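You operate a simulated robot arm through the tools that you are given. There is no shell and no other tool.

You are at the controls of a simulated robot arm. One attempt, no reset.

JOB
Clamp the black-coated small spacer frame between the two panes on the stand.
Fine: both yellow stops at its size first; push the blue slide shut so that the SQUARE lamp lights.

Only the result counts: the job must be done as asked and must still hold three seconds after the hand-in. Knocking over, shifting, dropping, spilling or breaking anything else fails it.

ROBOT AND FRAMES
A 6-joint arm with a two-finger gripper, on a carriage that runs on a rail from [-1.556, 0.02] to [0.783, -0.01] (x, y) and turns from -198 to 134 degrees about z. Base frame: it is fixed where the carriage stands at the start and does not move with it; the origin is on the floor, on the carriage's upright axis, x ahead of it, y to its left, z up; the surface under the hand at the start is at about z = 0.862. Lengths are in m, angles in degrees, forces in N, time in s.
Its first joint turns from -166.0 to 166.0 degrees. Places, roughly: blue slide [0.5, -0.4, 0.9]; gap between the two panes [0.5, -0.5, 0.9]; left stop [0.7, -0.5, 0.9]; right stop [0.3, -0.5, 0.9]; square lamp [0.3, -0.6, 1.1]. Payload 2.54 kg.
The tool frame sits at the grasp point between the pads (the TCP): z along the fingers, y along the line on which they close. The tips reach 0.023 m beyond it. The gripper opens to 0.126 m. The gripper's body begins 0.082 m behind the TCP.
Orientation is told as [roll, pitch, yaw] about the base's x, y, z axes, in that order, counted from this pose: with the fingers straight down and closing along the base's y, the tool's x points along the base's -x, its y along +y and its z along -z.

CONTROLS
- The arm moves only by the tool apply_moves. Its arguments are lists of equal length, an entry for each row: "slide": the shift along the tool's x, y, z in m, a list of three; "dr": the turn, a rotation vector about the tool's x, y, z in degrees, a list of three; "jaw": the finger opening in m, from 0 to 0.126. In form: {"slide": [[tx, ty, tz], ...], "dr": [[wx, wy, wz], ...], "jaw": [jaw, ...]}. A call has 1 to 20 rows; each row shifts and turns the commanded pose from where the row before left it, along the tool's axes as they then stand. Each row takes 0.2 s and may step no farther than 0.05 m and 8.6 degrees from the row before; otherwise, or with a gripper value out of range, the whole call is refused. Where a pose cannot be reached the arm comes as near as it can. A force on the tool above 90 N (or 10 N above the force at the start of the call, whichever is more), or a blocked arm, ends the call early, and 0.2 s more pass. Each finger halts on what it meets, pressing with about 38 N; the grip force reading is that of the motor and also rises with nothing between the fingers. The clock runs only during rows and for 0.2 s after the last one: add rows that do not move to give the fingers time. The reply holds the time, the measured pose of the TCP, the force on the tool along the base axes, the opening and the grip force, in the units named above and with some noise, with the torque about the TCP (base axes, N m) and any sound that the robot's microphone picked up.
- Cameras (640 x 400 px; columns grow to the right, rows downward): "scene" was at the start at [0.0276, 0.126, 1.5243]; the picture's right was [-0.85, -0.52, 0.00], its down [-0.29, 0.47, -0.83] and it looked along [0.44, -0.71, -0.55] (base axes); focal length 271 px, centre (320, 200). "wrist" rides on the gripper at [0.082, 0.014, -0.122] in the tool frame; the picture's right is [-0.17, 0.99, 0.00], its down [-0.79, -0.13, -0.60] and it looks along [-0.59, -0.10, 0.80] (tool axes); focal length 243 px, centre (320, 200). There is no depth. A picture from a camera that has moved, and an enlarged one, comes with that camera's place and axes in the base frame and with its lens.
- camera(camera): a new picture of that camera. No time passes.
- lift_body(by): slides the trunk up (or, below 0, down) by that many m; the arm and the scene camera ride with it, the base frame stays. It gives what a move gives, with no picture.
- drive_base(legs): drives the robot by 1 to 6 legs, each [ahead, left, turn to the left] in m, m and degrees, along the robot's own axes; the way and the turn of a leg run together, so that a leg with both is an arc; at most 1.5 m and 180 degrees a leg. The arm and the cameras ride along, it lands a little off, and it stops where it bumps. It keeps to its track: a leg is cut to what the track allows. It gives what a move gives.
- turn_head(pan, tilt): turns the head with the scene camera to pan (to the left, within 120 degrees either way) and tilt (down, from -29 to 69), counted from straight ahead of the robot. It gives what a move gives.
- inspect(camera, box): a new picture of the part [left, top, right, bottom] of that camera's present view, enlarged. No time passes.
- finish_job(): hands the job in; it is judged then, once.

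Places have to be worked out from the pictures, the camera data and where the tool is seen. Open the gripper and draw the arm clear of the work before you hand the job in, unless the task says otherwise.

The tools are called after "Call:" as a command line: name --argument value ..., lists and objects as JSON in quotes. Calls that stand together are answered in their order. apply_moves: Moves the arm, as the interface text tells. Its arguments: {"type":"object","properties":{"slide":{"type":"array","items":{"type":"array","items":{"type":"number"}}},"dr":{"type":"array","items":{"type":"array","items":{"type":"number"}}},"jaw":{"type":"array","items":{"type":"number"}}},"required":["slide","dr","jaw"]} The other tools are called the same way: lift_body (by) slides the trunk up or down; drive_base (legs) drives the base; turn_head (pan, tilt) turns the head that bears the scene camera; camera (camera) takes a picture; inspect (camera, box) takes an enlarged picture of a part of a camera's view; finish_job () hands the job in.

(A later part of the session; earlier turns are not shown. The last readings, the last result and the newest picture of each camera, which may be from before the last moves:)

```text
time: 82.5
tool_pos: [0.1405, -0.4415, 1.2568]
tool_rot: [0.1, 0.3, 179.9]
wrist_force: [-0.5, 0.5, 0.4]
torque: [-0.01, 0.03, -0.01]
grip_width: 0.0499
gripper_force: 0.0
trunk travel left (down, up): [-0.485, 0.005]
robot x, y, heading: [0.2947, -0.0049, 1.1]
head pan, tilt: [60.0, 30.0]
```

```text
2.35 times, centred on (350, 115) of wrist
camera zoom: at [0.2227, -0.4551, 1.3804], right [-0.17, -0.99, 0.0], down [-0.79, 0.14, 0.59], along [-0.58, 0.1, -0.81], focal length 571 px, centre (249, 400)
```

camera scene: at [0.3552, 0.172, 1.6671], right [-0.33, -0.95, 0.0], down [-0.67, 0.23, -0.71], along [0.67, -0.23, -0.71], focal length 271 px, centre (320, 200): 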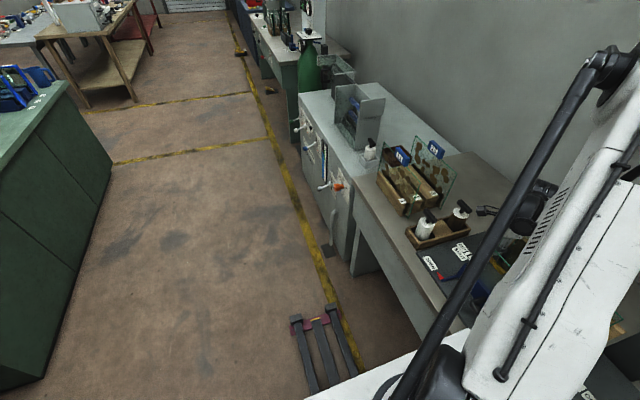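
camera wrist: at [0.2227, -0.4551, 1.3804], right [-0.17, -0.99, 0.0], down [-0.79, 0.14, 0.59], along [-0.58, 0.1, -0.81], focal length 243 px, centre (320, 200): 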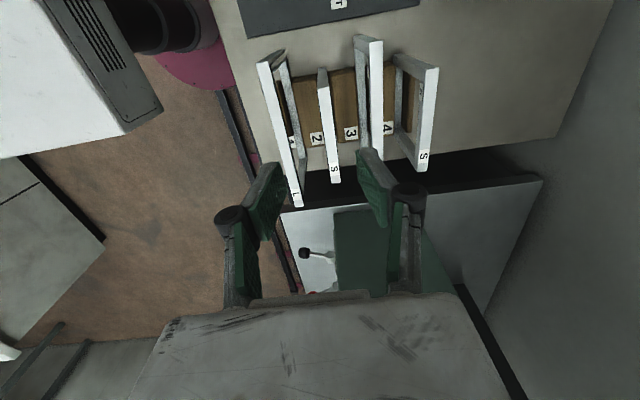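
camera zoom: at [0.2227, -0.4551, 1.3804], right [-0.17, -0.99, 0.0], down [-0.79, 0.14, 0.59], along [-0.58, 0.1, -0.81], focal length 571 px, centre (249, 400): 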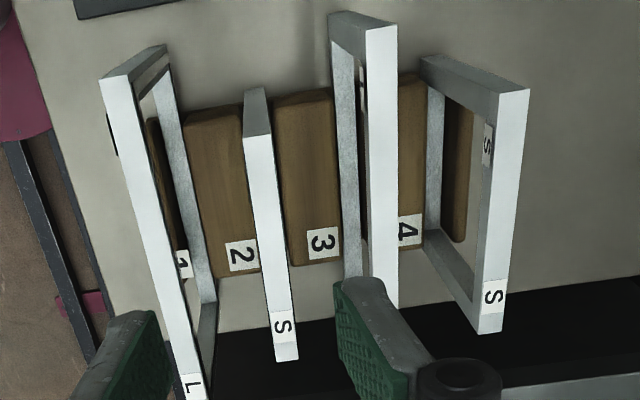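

The scene appears rotated about −0.7° in the base frame (as the rail is), so I align the tool yaw to it, correct the lateral offset and descend to just above the frame for a check.

Call:
apply_moves --slide '[[0, 0.006, 0.03], [0, 0, 0.04], [0, 0, 0.04], [0, 0, 0.04], [0, 0, 0]]' --dr '[[0, 0.3, 0.63], [0, 0, 0], [0, 0, 0], [0, 0, 0], [0, 0, 0]]' --jaw '[0.05, 0.05, 0.05, 0.05, 0.05]'

Call:
camera --camera "wrist"

Call:
inspect --camera "wrist" --box '[220, 80, 420, 240]'

```text
time: 83.7
tool_pos: [0.1411, -0.4501, 1.1049]
tool_rot: [0.1, 0.6, 179.4]
wrist_force: [0.2, 1.0, -0.8]
torque: [-0.01, 0.04, 0.01]
grip_width: 0.0499
gripper_force: 0.2
trunk travel left (down, up): [-0.485, 0.005]
robot x, y, heading: [0.2976, -0.0033, 0.8]
head pan, tilt: [60.0, 30.0]
```

```text
taken
camera wrist: at [0.2216, -0.4637, 1.2287], right [-0.18, -0.98, 0.0], down [-0.8, 0.14, 0.59], along [-0.58, 0.1, -0.81], focal length 243 px, centre (320, 200)
```

wrist: 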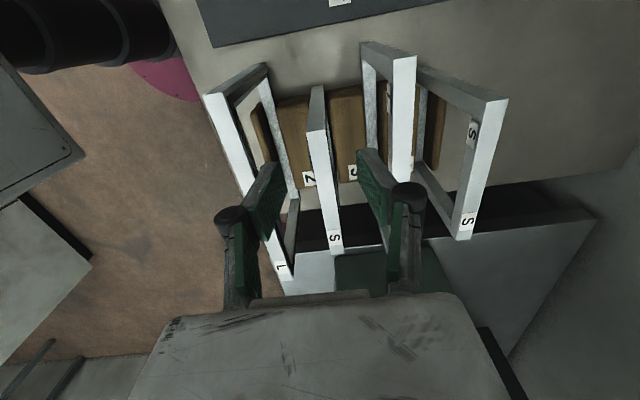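

```text
2.50 times, centred on (320, 160) of wrist
camera zoom: at [0.2216, -0.4637, 1.2287], right [-0.18, -0.98, 0.0], down [-0.8, 0.14, 0.59], along [-0.58, 0.1, -0.81], focal length 606 px, centre (320, 300)
```

zoom: 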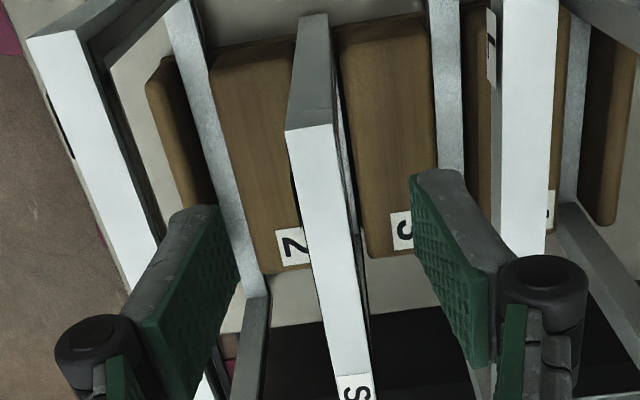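

Aligned within 2 mm (pitch correction sign was wrong, fixing it). Descend to grip height 1.044 and close.

Call:
apply_moves --slide '[[0, -0.0015, 0.02], [0, 0, 0.02], [0, 0, 0.021], [0, 0, 0]]' --dr '[[0, -0.6, 0], [0, 0, 0], [0, 0, 0], [0, 0, 0]]' --jaw '[0.05, 0.05, 0.05, 0.05]'

Call:
inspect --camera "wrist" --box '[220, 100, 420, 260]'

```text
time: 84.7
tool_pos: [0.1418, -0.446, 1.0452]
tool_rot: [0.1, 0.2, 179.3]
wrist_force: [-0.5, -0.2, -1.9]
torque: [0.04, 0.0, 0.05]
grip_width: 0.0501
gripper_force: 0.0
trunk travel left (down, up): [-0.485, 0.005]
robot x, y, heading: [0.2961, -0.0031, 0.9]
head pan, tilt: [60.0, 30.0]
```

```text
2.50 times, centred on (320, 180) of wrist
camera zoom: at [0.2247, -0.4609, 1.1683], right [-0.18, -0.98, 0.0], down [-0.79, 0.14, 0.6], along [-0.59, 0.1, -0.8], focal length 606 px, centre (320, 250)
```

zoom: 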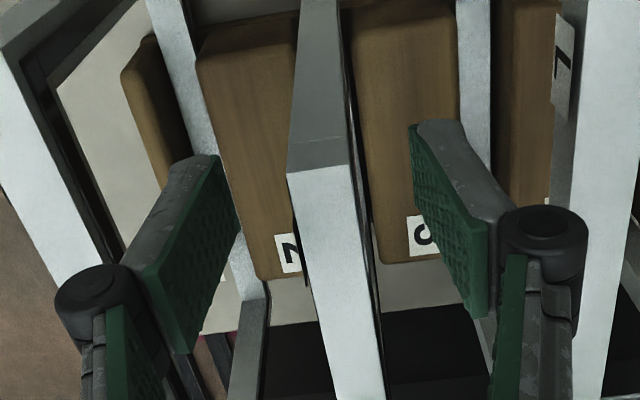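

The bar sits between the fingertips. Closing.

Call:
apply_moves --slide '[[0, 0, 0], [0, 0, 0], [0, 0, 0], [0, 0, 0]]' --dr '[[0, 0, 0], [0, 0, 0], [0, 0, 0], [0, 0, 0]]' --jaw '[0.008, 0.008, 0.008, 0.008]'

Call:
inspect --camera "wrist" --box '[220, 100, 420, 260]'

```text
time: 85.7
tool_pos: [0.1431, -0.4456, 1.0445]
tool_rot: [0.0, 0.1, 179.3]
wrist_force: [0.4, 0.4, 0.0]
torque: [0.0, -0.06, 0.02]
grip_width: 0.0165
gripper_force: 37.7
trunk travel left (down, up): [-0.485, 0.005]
robot x, y, heading: [0.2979, -0.0027, 1.0]
head pan, tilt: [60.0, 30.0]
```

```text
2.50 times, centred on (320, 180) of wrist
camera zoom: at [0.2247, -0.4608, 1.1686], right [-0.18, -0.98, 0.0], down [-0.79, 0.14, 0.6], along [-0.59, 0.1, -0.8], focal length 606 px, centre (320, 250)
```

zoom: 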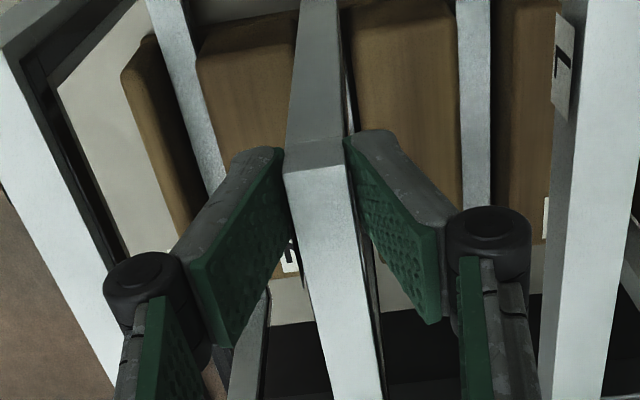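

Gripped at 16.5 mm. Lifting slowly straight up out of the slot.

Call:
apply_moves --slide '[[0, 0, -0.01], [0, 0, -0.02], [0, 0, -0.02], [0, 0, -0.02], [0, 0, 0]]' --dr '[[0, 0, 0], [0, 0, 0], [0, 0, 0], [0, 0, 0], [0, 0, 0]]' --jaw '[0.008, 0.008, 0.008, 0.008, 0.008]'

Call:
camera --camera "wrist"

```text
time: 86.9
tool_pos: [0.1409, -0.4454, 1.1153]
tool_rot: [0.2, 0.1, 179.3]
wrist_force: [0.0, -0.2, -0.4]
torque: [0.0, -0.06, -0.01]
grip_width: 0.0164
gripper_force: 38.3
trunk travel left (down, up): [-0.485, 0.005]
robot x, y, heading: [0.2986, -0.0035, 1.0]
head pan, tilt: [60.0, 30.0]
```

```text
taken
camera wrist: at [0.224, -0.4598, 1.2381], right [-0.18, -0.98, 0.0], down [-0.79, 0.14, 0.6], along [-0.59, 0.1, -0.8], focal length 243 px, centre (320, 200)
```

wrist: 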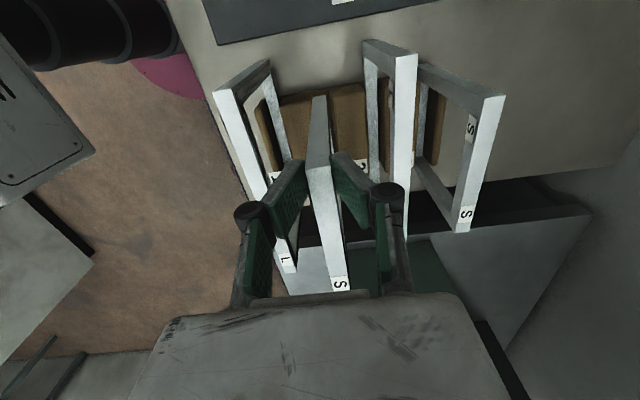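

The frame rises with the gripper and its weight is small. Continue up to z≈1.29 so it clears all tags and panes.

Call:
apply_moves --slide '[[0, 0, -0.03], [0, 0, -0.035], [0, 0, -0.035], [0, 0, -0.035], [0, 0, -0.035], [0, 0, 0]]' --dr '[[0, 0, 0], [0, 0, 0], [0, 0, 0], [0, 0, 0], [0, 0, 0], [0, 0, 0]]' --jaw '[0.008, 0.008, 0.008, 0.008, 0.008, 0.008]'

Call:
camera --camera "wrist"

```text
time: 88.3
tool_pos: [0.1413, -0.4464, 1.2886]
tool_rot: [0.1, 0.0, 179.3]
wrist_force: [0.0, 0.6, -1.3]
torque: [0.0, -0.09, 0.01]
grip_width: 0.0162
gripper_force: 37.7
trunk travel left (down, up): [-0.485, 0.005]
robot x, y, heading: [0.2959, -0.0036, 0.9]
head pan, tilt: [60.0, 30.0]
```

```text
taken
camera wrist: at [0.2233, -0.4613, 1.4103], right [-0.18, -0.98, 0.0], down [-0.79, 0.14, 0.6], along [-0.59, 0.1, -0.8], focal length 243 px, centre (320, 200)
```

wrist: 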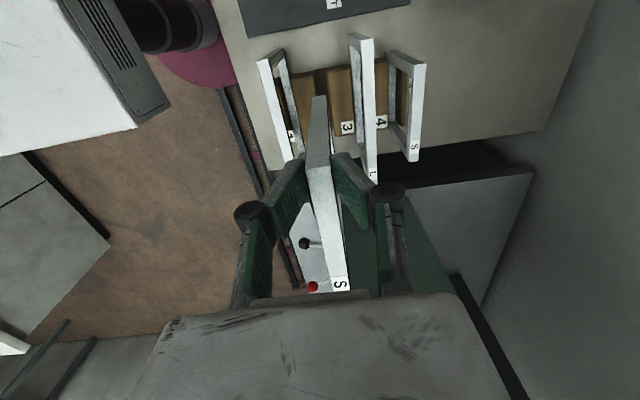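

The frame hangs free. Now I carry it at this height over to the stand: TCP target x≈0.555 (frame centre ≈0.492), y≈−0.487 (mid-gap).

Call:
apply_moves --slide '[[0, 0.018, 0], [0, 0.0176, 0], [0.0345, 0, 0], [0.0345, 0, 0], [0.0345, 0, 0], [0.0345, 0, 0], [0.0345, 0, 0], [0.0345, 0, 0], [0.0345, 0, 0], [0.0345, 0, 0], [0.0345, 0, 0], [0.0345, 0, 0], [0.0345, 0, 0], [0.0345, 0, 0], [0, 0, 0], [0, 0, 0]]' --dr '[[0, 0, 0], [0, 0, 0], [0, 0, 0], [0, 0, 0], [0, 0, 0], [0, 0, 0], [0, 0, 0], [0, 0, 0], [0, 0, 0], [0, 0, 0], [0, 0, 0], [0, 0, 0], [0, 0, 0], [0, 0, 0], [0, 0, 0], [0, 0, 0]]' --jaw '[0.008, 0.008, 0.008, 0.008, 0.008, 0.008, 0.008, 0.008, 0.008, 0.008, 0.008, 0.008, 0.008, 0.008, 0.008, 0.008]'

Call:
camera --camera "wrist"

Call:
inspect --camera "wrist" --box '[200, 60, 440, 300]'

```text
time: 91.7
tool_pos: [0.5531, -0.4864, 1.2865]
tool_rot: [0.2, 0.0, 179.2]
wrist_force: [-0.2, 0.0, -0.7]
torque: [-0.01, -0.06, 0.01]
grip_width: 0.0165
gripper_force: 38.4
trunk travel left (down, up): [-0.485, 0.005]
robot x, y, heading: [0.2953, -0.0046, 1.1]
head pan, tilt: [60.0, 30.0]
```

```text
taken
camera wrist: at [0.6367, -0.5026, 1.409], right [-0.18, -0.98, 0.0], down [-0.79, 0.14, 0.6], along [-0.59, 0.1, -0.8], focal length 243 px, centre (320, 200)
```

wrist: 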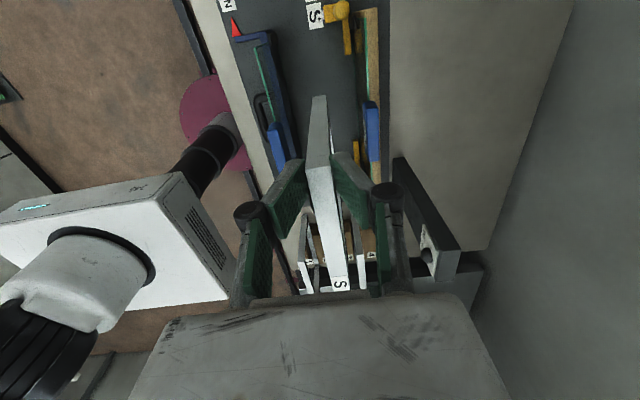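

```text
1.67 times, centred on (320, 180) of wrist
camera zoom: at [0.6367, -0.5026, 1.409], right [-0.18, -0.98, 0.0], down [-0.79, 0.14, 0.6], along [-0.59, 0.1, -0.8], focal length 404 px, centre (320, 233)
```

zoom: 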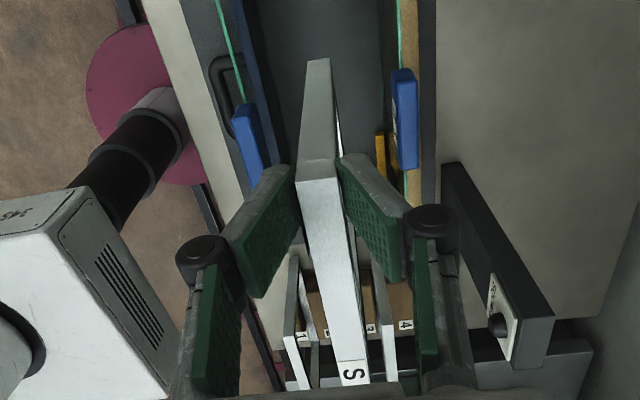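

The frame hangs between the two tags with clearance on each side; its height looks ≈0.168, so its bottom is at about 1.108 now. I lower it 0.19 between the panes and check.

Call:
apply_moves --slide '[[0, 0, 0.03], [0, 0, 0.03], [0, 0, 0.03], [0, 0, 0.03], [0, 0, 0.03], [0, 0, 0.03], [0, 0, 0]]' --dr '[[0, 0, 0], [0, 0, 0], [0, 0, 0], [0, 0, 0], [0, 0, 0], [0, 0, 0], [0, 0, 0]]' --jaw '[0.008, 0.008, 0.008, 0.008, 0.008, 0.008, 0.008]'

Call:
camera --camera "wrist"

Call:
inspect --camera "wrist" --box '[200, 0, 440, 200]'

```text
time: 93.3
tool_pos: [0.5571, -0.4892, 1.1056]
tool_rot: [0.0, 0.1, 179.3]
wrist_force: [-0.8, 0.3, -1.5]
torque: [0.0, -0.06, -0.01]
grip_width: 0.0163
gripper_force: 38.5
trunk travel left (down, up): [-0.485, 0.005]
robot x, y, heading: [0.3001, -0.0074, 1.1]
head pan, tilt: [60.0, 30.0]
```

```text
taken
camera wrist: at [0.6388, -0.5036, 1.2276], right [-0.18, -0.98, 0.0], down [-0.79, 0.14, 0.6], along [-0.59, 0.1, -0.8], focal length 243 px, centre (320, 200)
```

wrist: 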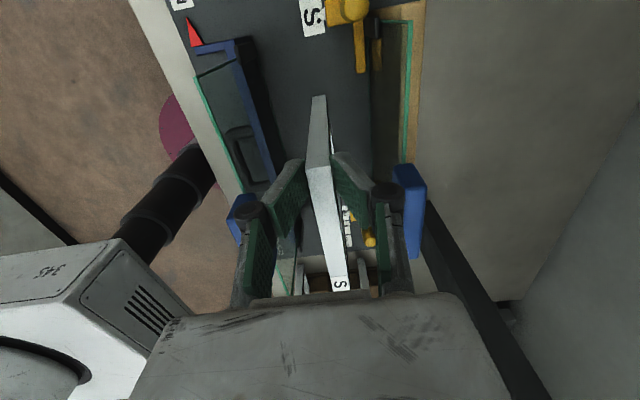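

```text
2.00 times, centred on (320, 100) of wrist
camera zoom: at [0.6388, -0.5036, 1.2276], right [-0.18, -0.98, 0.0], down [-0.79, 0.14, 0.6], along [-0.59, 0.1, -0.8], focal length 485 px, centre (320, 400)
```

zoom: 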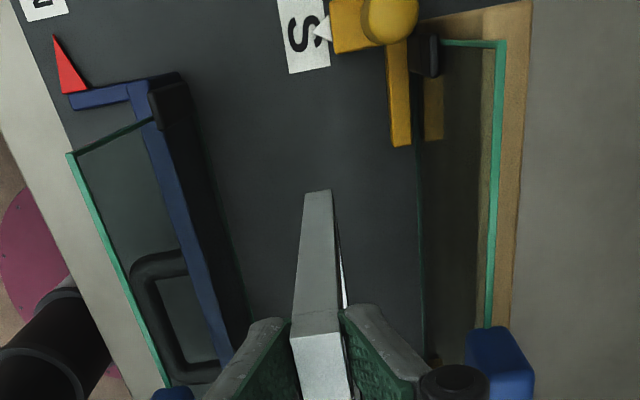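

Frame left end ≈0.568 vs left stop tip ≈0.575, right side has ≈13 mm; I shift 3 mm in −x and lower to just above the plate.

Call:
apply_moves --slide '[[-0.003, 0, 0.015], [0, 0, 0.015], [0, 0, 0.012], [0, 0, 0.005], [0, 0, 0]]' --dr '[[0, 0, 0], [0, 0, 0], [0, 0, 0], [0, 0, 0], [0, 0, 0]]' --jaw '[0.008, 0.008, 0.008, 0.008, 0.008]'

Call:
inspect --camera "wrist" --box '[200, 0, 440, 200]'

```text
time: 94.5
tool_pos: [0.5527, -0.4887, 1.06]
tool_rot: [0.1, 0.0, 179.3]
wrist_force: [-0.3, -0.3, -0.4]
torque: [-0.01, -0.07, 0.02]
grip_width: 0.0161
gripper_force: 38.1
trunk travel left (down, up): [-0.485, 0.005]
robot x, y, heading: [0.2958, -0.0051, 1.0]
head pan, tilt: [60.0, 30.0]
```

```text
2.00 times, centred on (320, 100) of wrist
camera zoom: at [0.6357, -0.5031, 1.1821], right [-0.18, -0.98, 0.0], down [-0.79, 0.14, 0.6], along [-0.59, 0.1, -0.8], focal length 485 px, centre (320, 400)
```

zoom: 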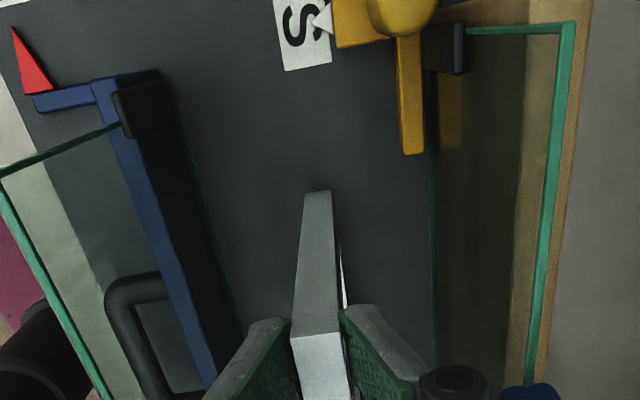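

Still free of contact. Continue lowering in 3 mm steps, watching the vertical force.

Call:
apply_moves --slide '[[0, 0, 0.003], [0, 0, 0.003], [0, 0, 0.003], [0, 0, 0.003], [0, 0, 0]]' --dr '[[0, 0, 0], [0, 0, 0], [0, 0, 0], [0, 0, 0], [0, 0, 0]]' --jaw '[0.008, 0.008, 0.008, 0.008, 0.008]'

```text
time: 95.7
tool_pos: [0.5529, -0.4856, 1.0475]
tool_rot: [0.1, 0.2, 179.3]
wrist_force: [0.5, 0.2, 3.5]
torque: [-0.03, 0.43, 0.0]
grip_width: 0.0163
gripper_force: 38.2
trunk travel left (down, up): [-0.485, 0.005]
robot x, y, heading: [0.2962, -0.0044, 1.1]
head pan, tilt: [60.0, 30.0]
```

First contact (3.5 N) at the frame's far bottom corner. Lowering a little more.

Call:
apply_moves --slide '[[0, 0, 0.0015], [0, 0, 0.001], [0, 0, 0]]' --dr '[[0, 0, 0], [0, 0, 0], [0, 0, 0]]' --jaw '[0.008, 0.008, 0.008]'

Call:
inspect --camera "wrist" --box '[200, 0, 440, 200]'

```text
time: 96.5
tool_pos: [0.5535, -0.4855, 1.0459]
tool_rot: [0.2, 0.0, 179.3]
wrist_force: [6.3, -0.9, 25.5]
torque: [-0.01, -0.25, 0.03]
grip_width: 0.0164
gripper_force: 37.8
trunk travel left (down, up): [-0.485, 0.005]
robot x, y, heading: [0.296, -0.002, 1.1]
head pan, tilt: [60.0, 30.0]
```

```text
2.00 times, centred on (320, 100) of wrist
camera zoom: at [0.6352, -0.5007, 1.169], right [-0.18, -0.98, 0.0], down [-0.79, 0.14, 0.6], along [-0.59, 0.1, -0.8], focal length 485 px, centre (320, 400)
```

zoom: 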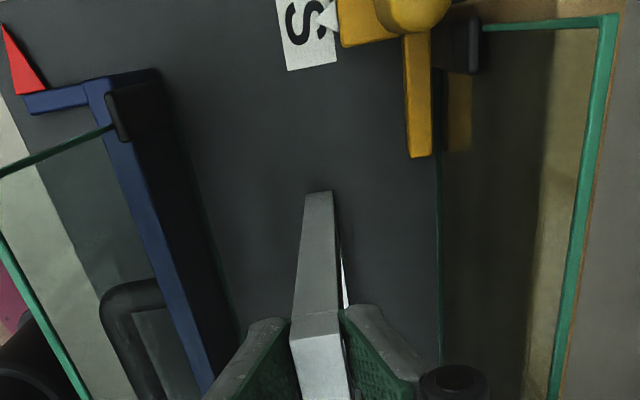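

The frame stands firmly on the plate (25 N). I relieve most of the load and open the fingers slightly to release it.

Call:
apply_moves --slide '[[0, 0, -0.001], [0, 0, -0.0005], [0, 0, 0], [0, 0, 0], [0, 0, 0], [0, 0, 0]]' --dr '[[0, 0, 0], [0, 0, 0], [0, 0, 0], [0, 0, 0], [0, 0, 0], [0, 0, 0]]' --jaw '[0.008, 0.008, 0.02, 0.026, 0.03, 0.03]'

Call:
camera --camera "wrist"

```text
time: 97.9
tool_pos: [0.5524, -0.4877, 1.0474]
tool_rot: [0.1, 0.1, 179.2]
wrist_force: [-0.1, -0.2, 0.6]
torque: [0.02, 0.02, 0.03]
grip_width: 0.0299
gripper_force: 0.1
trunk travel left (down, up): [-0.485, 0.005]
robot x, y, heading: [0.2978, -0.0046, 1.1]
head pan, tilt: [60.0, 30.0]
```

```text
taken
camera wrist: at [0.6353, -0.5012, 1.1691], right [-0.18, -0.98, 0.0], down [-0.79, 0.14, 0.6], along [-0.59, 0.1, -0.8], focal length 243 px, centre (320, 200)
```

wrist: 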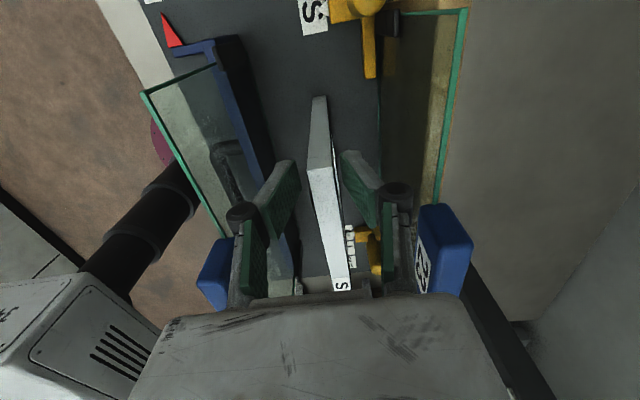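

The frame stands by itself between open fingers with zero load. Rising straight up and out.

Call:
apply_moves --slide '[[0, 0, -0.01], [0, 0, -0.015], [0, 0, -0.025], [0, 0, -0.04], [0, 0, -0.04], [0, 0, -0.04], [0, 0, 0]]' --dr '[[0, 0, 0], [0, 0, 0], [0, 0, 0], [0, 0, 0], [0, 0, 0], [0, 0, 0], [0, 0, 0]]' --jaw '[0.03, 0.03, 0.03, 0.03, 0.03, 0.03, 0.03]'

Call:
camera --camera "wrist"

Call:
inspect --camera "wrist" --box '[200, 0, 440, 200]'

```text
time: 99.5
tool_pos: [0.5525, -0.4883, 1.2179]
tool_rot: [0.1, 0.0, 179.3]
wrist_force: [-0.6, -0.2, -0.2]
torque: [0.0, 0.0, 0.0]
grip_width: 0.0299
gripper_force: 0.0
trunk travel left (down, up): [-0.485, 0.005]
robot x, y, heading: [0.3019, -0.0064, 1.1]
head pan, tilt: [60.0, 30.0]
```

```text
taken
camera wrist: at [0.636, -0.503, 1.3402], right [-0.18, -0.98, 0.0], down [-0.79, 0.14, 0.6], along [-0.59, 0.1, -0.8], focal length 243 px, centre (320, 200)
```

wrist: 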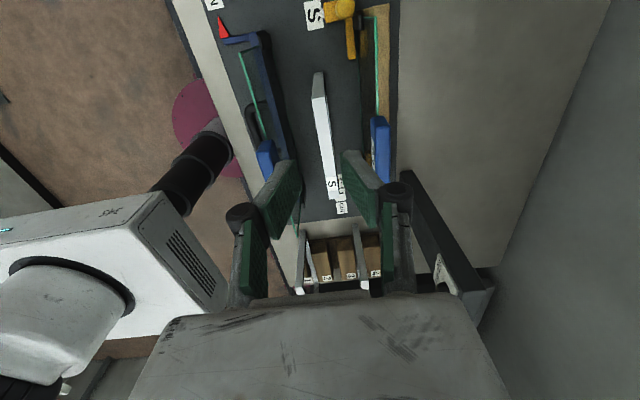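

```text
2.00 times, centred on (320, 100) of wrist
camera zoom: at [0.636, -0.503, 1.3402], right [-0.18, -0.98, 0.0], down [-0.79, 0.14, 0.6], along [-0.59, 0.1, -0.8], focal length 485 px, centre (320, 400)
```

zoom: 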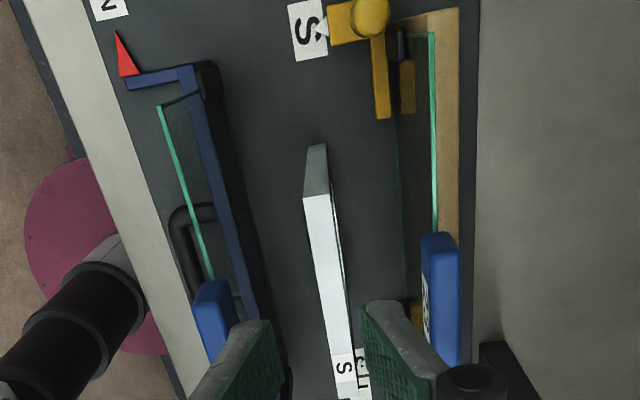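

The frame stands upright in the gap, well clear of both panes and in line with the stop tips. To push the slide with a comfortable arm reach I raise the arm and drive the carriage back 0.3 m.

Call:
apply_moves --slide '[[0, 0, -0.03], [0, 0, -0.02], [0, 0, 0]]' --dr '[[0, 0, 0], [0, 0, 0], [0, 0, 0]]' --jaw '[0.0, 0.0, 0.0]'

Call:
drive_base --legs '[[-0.3, 0, 0]]'

Call:
camera --camera "wrist"

```text
time: 100.3
tool_pos: [0.5507, -0.4897, 1.2679]
tool_rot: [0.1, 0.1, 179.3]
wrist_force: [0.1, -0.7, -0.4]
torque: [0.01, -0.01, -0.02]
grip_width: 0.0001
gripper_force: 28.2
trunk travel left (down, up): [-0.485, 0.005]
robot x, y, heading: [0.2945, -0.0035, 1.1]
head pan, tilt: [60.0, 30.0]
```

```text
time: 102.3
tool_pos: [0.2527, -0.4847, 1.2678]
tool_rot: [0.2, 0.1, 179.4]
wrist_force: [0.2, 0.2, 0.4]
torque: [0.0, -0.01, 0.0]
grip_width: 0.0
gripper_force: 27.9
trunk travel left (down, up): [-0.485, 0.005]
robot x, y, heading: [-0.0026, -0.002, 1.1]
head pan, tilt: [60.0, 30.0]
```

```text
taken
camera wrist: at [0.3346, -0.4998, 1.3902], right [-0.18, -0.98, 0.0], down [-0.79, 0.14, 0.6], along [-0.59, 0.1, -0.8], focal length 243 px, centre (320, 200)
```

wrist: 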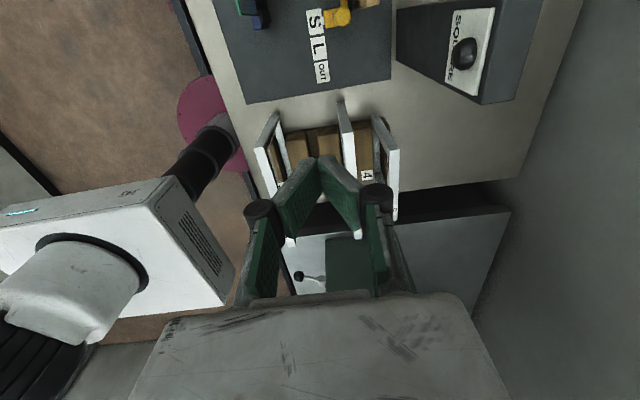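

Base is now at x≈0. I move in front of the stand ([0.49,−0.32], z 1.27) and turn the tool to yaw −90°.

Call:
apply_moves --slide '[[0.0339, -0.0236, 0], [0.0339, -0.0236, 0], [0.0339, -0.0236, 0], [0.0339, -0.0236, 0], [0.0339, -0.0236, 0], [0.0339, -0.0236, 0], [0.0339, -0.0236, 0], [0, 0, 0], [0, 0, 0], [0, 0, 0], [0, 0, 0], [0, 0, 0], [0, 0, 0], [0, 0, 0], [0, 0, 0], [0, 0, 0], [0, 0, 0], [0, 0, 0], [0, 0, 0]]' --dr '[[0, 0, 0], [0, 0, 0], [0, 0, 0], [0, 0, 0], [0, 0, 0], [0, 0, 0], [0, 0, 0], [0, 0, -8.2], [0, 0, -8.2], [0, 0, -8.2], [0, 0, -8.2], [0, 0, -8.2], [0, 0, -8.2], [0, 0, -8.2], [0, 0, -8.2], [0, 0, -8.2], [0, 0, -8.2], [0, 0, -8.2], [0, 0, 0]]' --jaw '[0, 0, 0, 0, 0, 0, 0, 0, 0, 0, 0, 0, 0, 0, 0, 0, 0, 0, 0]'

Call:
camera --camera "wrist"

Call:
inspect --camera "wrist" --box '[190, 0, 450, 190]'

```text
time: 106.3
tool_pos: [0.4917, -0.3224, 1.2675]
tool_rot: [0.1, 0.0, -90.3]
wrist_force: [-0.7, 0.0, 0.5]
torque: [0.0, 0.01, 0.0]
grip_width: 0.0001
gripper_force: 28.4
trunk travel left (down, up): [-0.485, 0.005]
robot x, y, heading: [-0.0061, 0.0026, 1.1]
head pan, tilt: [60.0, 30.0]
```

```text
taken
camera wrist: at [0.5063, -0.2406, 1.3898], right [0.99, -0.17, 0.0], down [-0.14, -0.79, 0.6], along [-0.1, -0.59, -0.8], focal length 243 px, centre (320, 200)
```

wrist: 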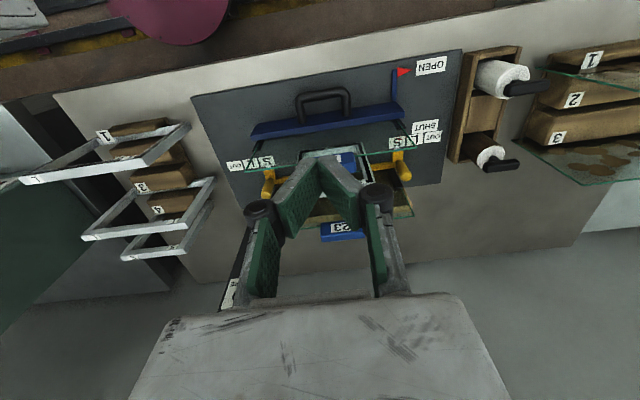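

```text
2.11 times, centred on (320, 95) of wrist
camera zoom: at [0.5063, -0.2406, 1.3898], right [0.99, -0.17, 0.0], down [-0.14, -0.79, 0.6], along [-0.1, -0.59, -0.8], focal length 511 px, centre (320, 421)
```

zoom: 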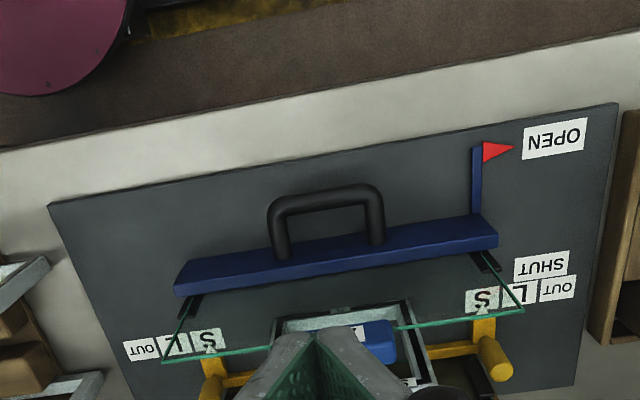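

Clear view of the slide, handle and pointer at OPEN. I back off to y≈−0.305 and descend to z≈1.0 to measure the handle's height with a second view.

Call:
apply_moves --slide '[[0.0175, -0.002, 0.035], [0, 0, 0.0385], [0, 0, 0.0385], [0, 0, 0.0385], [0, 0, 0.0385], [0, 0, 0.0385], [0, 0, 0.0385], [0, 0, 0]]' --dr '[[0, 0, 0], [0, 0, 0], [0, 0, 0], [0, 0, 0], [0, 0, 0], [0, 0, 0], [0, 0, 0], [0, 0, 0]]' --jaw '[0, 0, 0, 0, 0, 0, 0, 0]'

Call:
camera --camera "wrist"

Call:
inspect --camera "wrist" --box '[160, 60, 480, 260]'

```text
time: 108.2
tool_pos: [0.4926, -0.3066, 1.001]
tool_rot: [0.2, -0.1, -90.4]
wrist_force: [0.5, -0.5, -0.5]
torque: [-0.03, 0.02, -0.02]
grip_width: 0.0001
gripper_force: 28.7
trunk travel left (down, up): [-0.485, 0.005]
robot x, y, heading: [-0.0035, -0.0031, 1.2]
head pan, tilt: [60.0, 30.0]
```

```text
taken
camera wrist: at [0.5076, -0.2241, 1.1238], right [0.99, -0.17, 0.0], down [-0.14, -0.79, 0.6], along [-0.1, -0.59, -0.8], focal length 243 px, centre (320, 200)
```

wrist: 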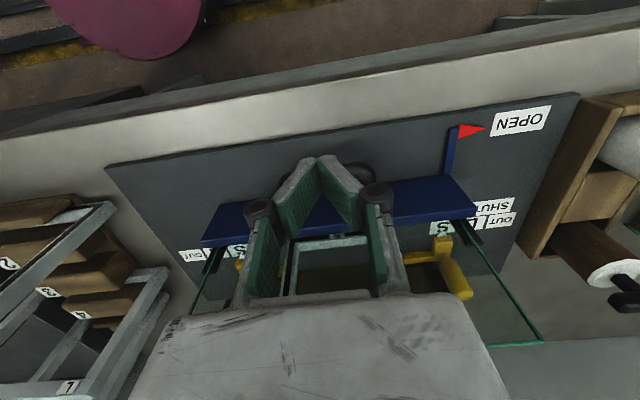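

```text
2.00 times, centred on (320, 160) of wrist
camera zoom: at [0.5076, -0.2241, 1.1238], right [0.99, -0.17, 0.0], down [-0.14, -0.79, 0.6], along [-0.1, -0.59, -0.8], focal length 485 px, centre (320, 280)
```

zoom: 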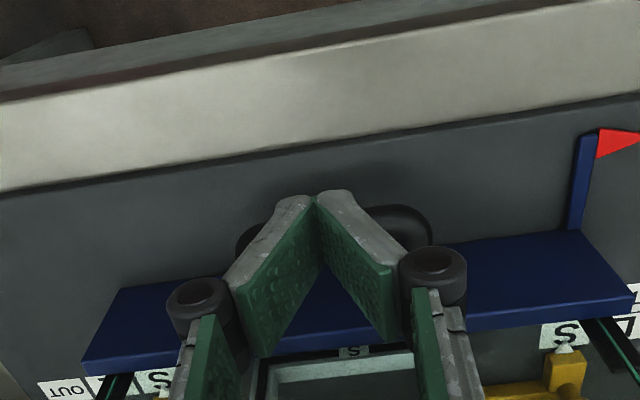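

Handle tube sits at about z≈0.90, outer face y≈−0.355, centre x≈0.491; board top z≈0.936. I lower the closed fingers to z≈0.905 in front of the handle.

Call:
apply_moves --slide '[[0, -0.0015, 0.035], [0, 0, 0.035], [0, 0, 0.026], [0, 0, 0]]' --dr '[[0, 0, 0], [0, 0, 0], [0, 0, 0], [0, 0, 0]]' --jaw '[0, 0, 0, 0]'

Call:
camera --camera "wrist"

Call:
inspect --camera "wrist" --box '[160, 100, 480, 300]'

```text
time: 109.2
tool_pos: [0.4899, -0.3073, 0.9071]
tool_rot: [0.2, 0.0, -90.4]
wrist_force: [0.1, 0.0, 0.6]
torque: [0.03, 0.0, 0.03]
grip_width: 0.0001
gripper_force: 28.3
trunk travel left (down, up): [-0.485, 0.005]
robot x, y, heading: [-0.0006, -0.0012, 1.1]
head pan, tilt: [60.0, 30.0]
```

```text
taken
camera wrist: at [0.505, -0.226, 1.0287], right [0.99, -0.17, 0.0], down [-0.14, -0.79, 0.6], along [-0.1, -0.59, -0.8], focal length 243 px, centre (320, 200)
```

wrist: 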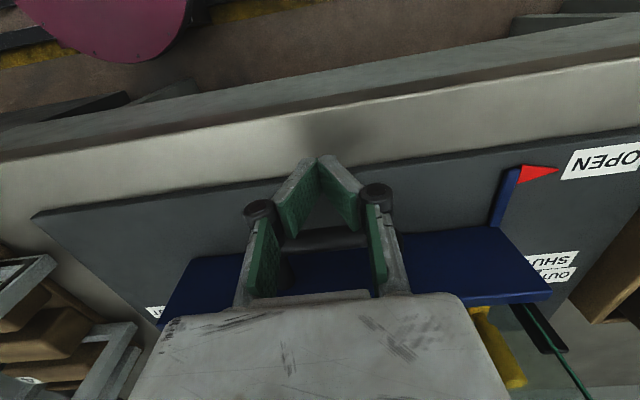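

```text
2.00 times, centred on (320, 200) of wrist
camera zoom: at [0.505, -0.226, 1.0287], right [0.99, -0.17, 0.0], down [-0.14, -0.79, 0.6], along [-0.1, -0.59, -0.8], focal length 485 px, centre (320, 200)
```

zoom: 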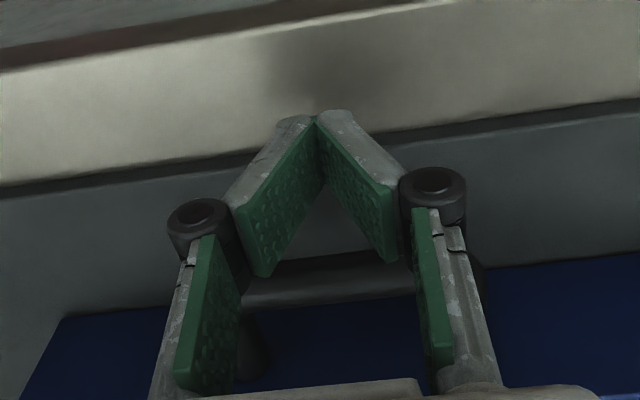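

Handle tube is at z≈0.889–0.905, the fingertips (0.884+) are at its height. I advance in −y to contact.

Call:
apply_moves --slide '[[-0.015, 0, 0], [-0.012, 0, 0], [-0.005, 0, 0], [-0.005, 0, 0], [-0.004, 0, 0], [0, 0, 0]]' --dr '[[0, 0, 0], [0, 0, 0], [0, 0, 0], [0, 0, 0], [0, 0, 0], [0, 0, 0]]' --jaw '[0, 0, 0, 0, 0, 0]'

Call:
camera --camera "wrist"

```text
time: 110.5
tool_pos: [0.489, -0.3473, 0.9052]
tool_rot: [0.0, -0.1, -90.4]
wrist_force: [-0.2, 1.2, 0.0]
torque: [0.0, 0.01, -0.01]
grip_width: 0.0001
gripper_force: 28.6
trunk travel left (down, up): [-0.485, 0.005]
robot x, y, heading: [-0.0009, 0.0025, 1.0]
head pan, tilt: [60.0, 30.0]
```

```text
taken
camera wrist: at [0.5035, -0.265, 1.0283], right [0.99, -0.17, 0.0], down [-0.14, -0.79, 0.6], along [-0.1, -0.59, -0.8], focal length 243 px, centre (320, 200)
```

wrist: 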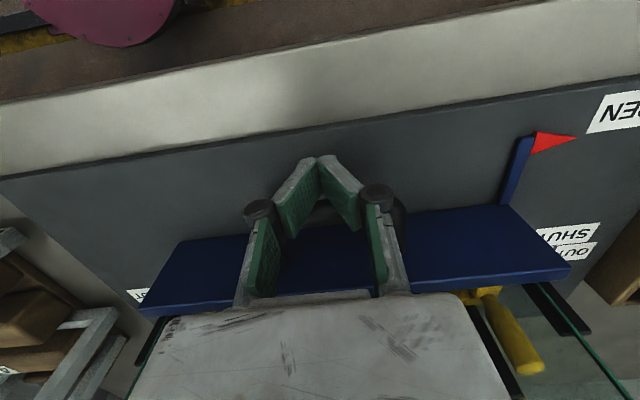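

Contact is near. Pushing slowly 4 cm and checking.

Call:
apply_moves --slide '[[-0.005, 0, 0], [-0.005, 0, 0], [-0.005, 0, 0], [-0.005, 0, 0], [-0.005, 0, 0], [-0.005, 0, 0], [-0.005, 0, 0], [0, 0, 0]]' --dr '[[0, 0, 0], [0, 0, 0], [0, 0, 0], [0, 0, 0], [0, 0, 0], [0, 0, 0], [0, 0, 0], [0, 0, 0]]' --jaw '[0, 0, 0, 0, 0, 0, 0, 0]'

Call:
camera --camera "wrist"

```text
time: 112.3
tool_pos: [0.4873, -0.3802, 0.905]
tool_rot: [0.1, -0.1, -90.4]
wrist_force: [0.0, 1.3, -0.4]
torque: [0.0, -0.01, 0.03]
grip_width: 0.0
gripper_force: 28.1
trunk travel left (down, up): [-0.485, 0.005]
robot x, y, heading: [0.0009, 0.001, 1.1]
head pan, tilt: [60.0, 30.0]
```

```text
taken
camera wrist: at [0.5036, -0.2992, 1.0279], right [0.99, -0.17, 0.0], down [-0.14, -0.79, 0.6], along [-0.1, -0.59, -0.8], focal length 243 px, centre (320, 200)
```

wrist: 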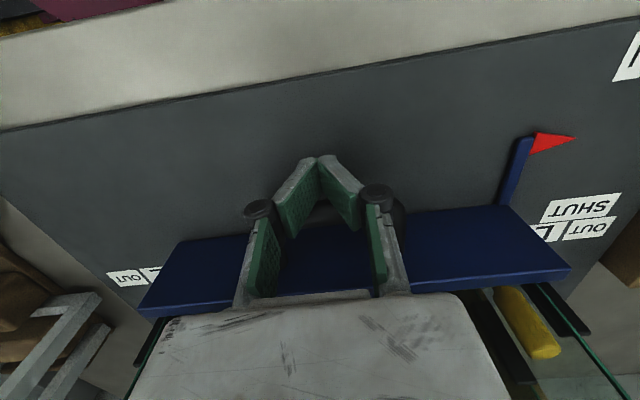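

The slide follows smoothly. I continue slowly so the pane meets the standing frame gently.

Call:
apply_moves --slide '[[-0.003, 0, 0], [-0.003, 0, 0], [-0.003, 0, 0], [-0.003, 0, 0], [-0.003, 0, 0], [-0.003, 0, 0], [-0.002, 0, 0], [-0.002, 0, 0], [-0.002, 0, 0], [-0.002, 0, 0], [-0.002, 0, 0], [-0.002, 0, 0], [-0.002, 0, 0], [-0.002, 0, 0], [-0.002, 0, 0], [0, 0, 0]]' --dr '[[0, 0, 0], [0, 0, 0], [0, 0, 0], [0, 0, 0], [0, 0, 0], [0, 0, 0], [0, 0, 0], [0, 0, 0], [0, 0, 0], [0, 0, 0], [0, 0, 0], [0, 0, 0], [0, 0, 0], [0, 0, 0], [0, 0, 0], [0, 0, 0]]' --jaw '[0, 0, 0, 0, 0, 0, 0, 0, 0, 0, 0, 0, 0, 0, 0, 0]'

Call:
camera --camera "wrist"

Call:
turn_head --pan -20 --tilt 40

Call:
camera --camera "scene"

```text
time: 115.8
tool_pos: [0.4882, -0.4167, 0.9061]
tool_rot: [0.1, -0.1, -90.3]
wrist_force: [-0.3, 2.1, -0.7]
torque: [0.03, -0.02, 0.0]
grip_width: 0.0
gripper_force: 28.7
trunk travel left (down, up): [-0.485, 0.005]
robot x, y, heading: [-0.0014, -0.0014, 0.9]
head pan, tilt: [60.0, 30.0]
```

```text
taken
camera wrist: at [0.503, -0.3348, 1.0284], right [0.99, -0.17, 0.0], down [-0.14, -0.79, 0.6], along [-0.1, -0.59, -0.8], focal length 243 px, centre (320, 200)
```

wrist: 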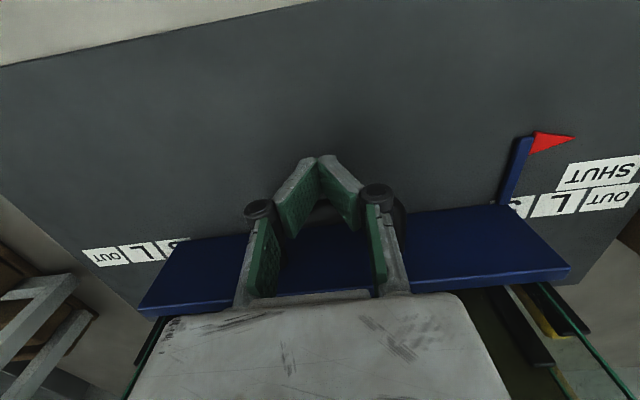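

```text
time: 117.3
tool_pos: [0.4879, -0.4164, 0.9063]
tool_rot: [0.0, -0.1, -90.5]
wrist_force: [-0.2, -0.9, 0.3]
torque: [-0.01, 0.02, 0.06]
grip_width: 0.0
gripper_force: 28.1
trunk travel left (down, up): [-0.485, 0.005]
robot x, y, heading: [-0.0017, 0.0031, 1.0]
head pan, tilt: [-20.0, 40.0]
```

```text
taken
camera scene: at [0.0551, 0.1738, 1.6746], right [-0.32, -0.95, 0.0], down [-0.61, 0.21, -0.77], along [0.72, -0.25, -0.64], focal length 271 px, centre (320, 200)
```

scene: 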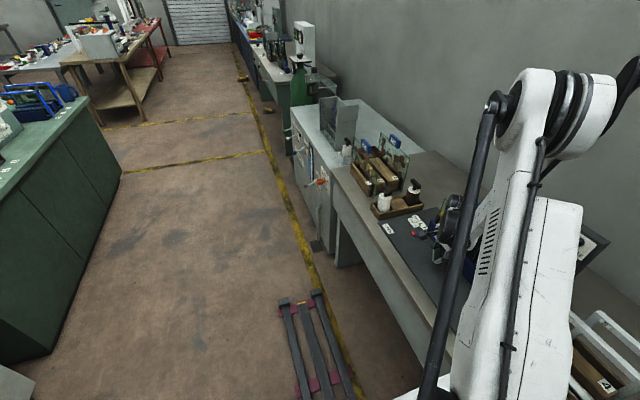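

Slide is about 7 cm in with only ~2 N force. Before the final squeeze I withdraw a bit and look at the frame from above.

Call:
apply_moves --slide '[[0.02, 0, 0], [0.02, 0, 0], [0.02, 0, -0.03], [0.01, 0, -0.045], [0, 0, -0.045], [0, 0, -0.045], [0, 0, -0.045], [0, 0, -0.045], [0, 0, -0.045], [0, 0, 0]]' --dr '[[0, 0, 0], [0, 0, 0], [0, 0, 0], [0, 0, 0], [0, 0, 0], [0, 0, 0], [0, 0, 0], [0, 0, 0], [0, 0, 0], [0, 0, 0]]' --jaw '[0, 0, 0, 0, 0, 0, 0, 0, 0, 0]'

Call:
camera --camera "wrist"

Call:
inspect --camera "wrist" --box '[190, 20, 450, 210]'

```text
time: 119.5
tool_pos: [0.4892, -0.3469, 1.2056]
tool_rot: [0.2, -0.1, -90.4]
wrist_force: [0.6, 0.0, -0.2]
torque: [-0.01, -0.01, 0.0]
grip_width: 0.0
gripper_force: 28.5
trunk travel left (down, up): [-0.485, 0.005]
robot x, y, heading: [0.0002, -0.0042, 1.1]
head pan, tilt: [-20.0, 40.0]
```

```text
taken
camera wrist: at [0.5035, -0.2645, 1.3287], right [0.99, -0.17, 0.0], down [-0.14, -0.79, 0.6], along [-0.1, -0.59, -0.8], focal length 243 px, centre (320, 200)
```

wrist: 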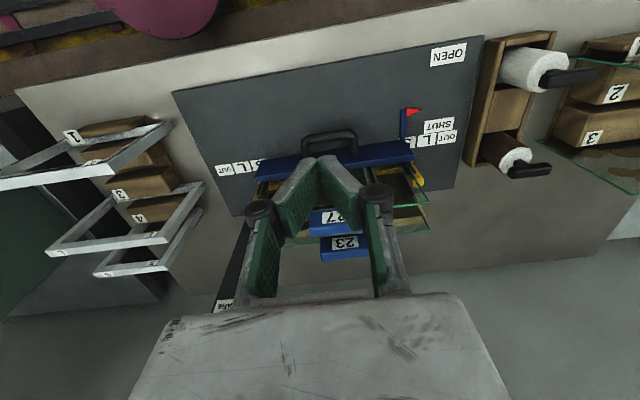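

```text
2.11 times, centred on (320, 115) of wrist
camera zoom: at [0.5035, -0.2645, 1.3287], right [0.99, -0.17, 0.0], down [-0.14, -0.79, 0.6], along [-0.1, -0.59, -0.8], focal length 511 px, centre (320, 379)
```

zoom: 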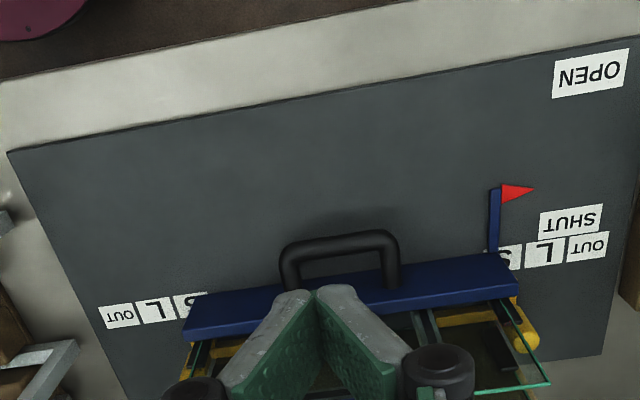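

The gripper hides the frame; I shift sideways (−x) for an unobstructed look.

Call:
apply_moves --slide '[[-0.01, -0.04, -0.01], [-0.01, -0.04, -0.01], [-0.01, -0.04, -0.01], [-0.01, -0.03, -0.01], [0, 0, 0]]' --dr '[[0, 0, 0], [0, 0, 0], [0, 0, 0], [0, 0, 0], [0, 0, 0]]' --jaw '[0, 0, 0, 0, 0]'

Call:
camera --camera "wrist"

Call:
inspect --camera "wrist" --box '[320, 40, 580, 230]'

```text
time: 120.7
tool_pos: [0.3393, -0.3857, 1.2454]
tool_rot: [0.1, -0.1, -90.3]
wrist_force: [-0.2, -0.2, -0.1]
torque: [0.0, 0.01, 0.02]
grip_width: 0.0
gripper_force: 28.3
trunk travel left (down, up): [-0.485, 0.005]
robot x, y, heading: [-0.0, -0.0005, 1.1]
head pan, tilt: [-20.0, 40.0]
```

```text
taken
camera wrist: at [0.3539, -0.3034, 1.3679], right [0.99, -0.17, 0.0], down [-0.14, -0.79, 0.6], along [-0.1, -0.59, -0.8], focal length 243 px, centre (320, 200)
```

wrist: 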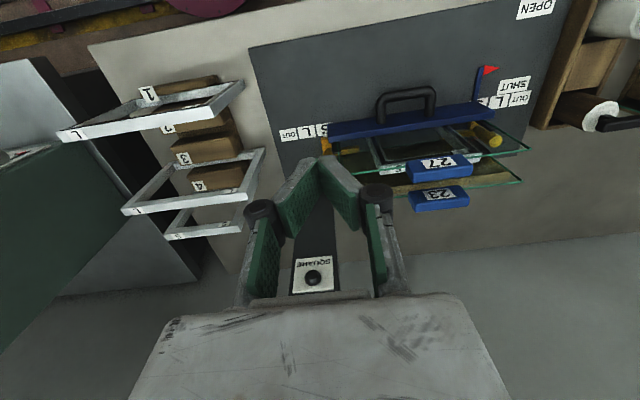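

```text
2.11 times, centred on (450, 135) of wrist
camera zoom: at [0.3539, -0.3034, 1.3679], right [0.99, -0.17, 0.0], down [-0.14, -0.79, 0.6], along [-0.1, -0.59, -0.8], focal length 511 px, centre (46, 337)
```

zoom: 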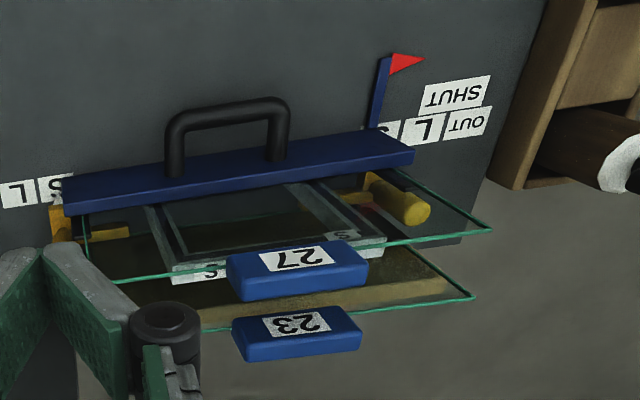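

Call:
inspect --camera "wrist" --box '[330, 105, 530, 220]'

```text
3.20 times, centred on (430, 162) of wrist
camera zoom: at [0.3539, -0.3034, 1.3679], right [0.99, -0.17, 0.0], down [-0.14, -0.79, 0.6], along [-0.1, -0.59, -0.8], focal length 776 px, centre (-32, 320)
```

zoom: 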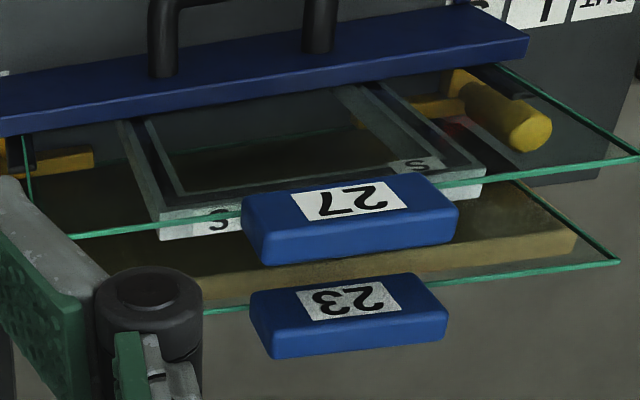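

The frame stands upright and flush behind pane 27, within the stop tips on both sides. Going back down in front of the handle to finish the push.

Call:
apply_moves --slide '[[0, 0.0375, 0], [0, 0.0375, 0], [0, 0.0375, 0], [0, 0.0375, 0], [0, 0, 0.0425], [0, 0, 0.0425], [0, 0, 0.0425], [0, 0, 0.0425], [0, 0, 0.0425], [0, 0, 0.0425], [0, 0, 0.0425], [0, 0, 0.0415], [0, 0, 0]]' --dr '[[0, 0, 0], [0, 0, 0], [0, 0, 0], [0, 0, 0], [0, 0, 0], [0, 0, 0], [0, 0, 0], [0, 0, 0], [0, 0, 0], [0, 0, 0], [0, 0, 0], [0, 0, 0], [0, 0, 0]]' --jaw '[0, 0, 0, 0, 0, 0, 0, 0, 0, 0, 0, 0, 0]'

Call:
camera --camera "wrist"

```text
time: 123.5
tool_pos: [0.4906, -0.3835, 0.9055]
tool_rot: [0.1, -0.1, -90.4]
wrist_force: [-0.2, -0.4, -0.4]
torque: [-0.02, 0.02, 0.0]
grip_width: 0.0
gripper_force: 28.5
trunk travel left (down, up): [-0.485, 0.005]
robot x, y, heading: [-0.0025, -0.0014, 1.1]
head pan, tilt: [-20.0, 40.0]
```

```text
taken
camera wrist: at [0.5055, -0.3016, 1.0282], right [0.99, -0.17, 0.0], down [-0.14, -0.79, 0.6], along [-0.1, -0.59, -0.8], focal length 243 px, centre (320, 200)
```

wrist: 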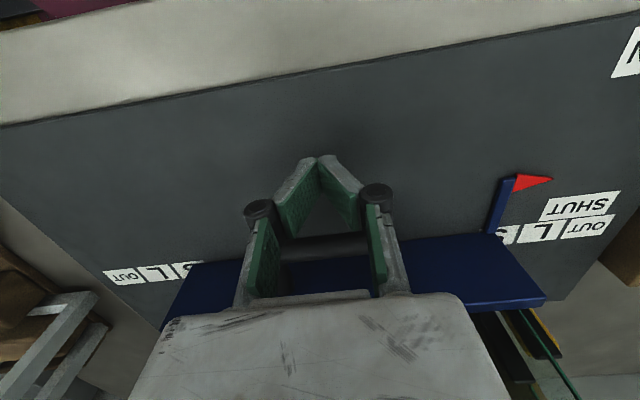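

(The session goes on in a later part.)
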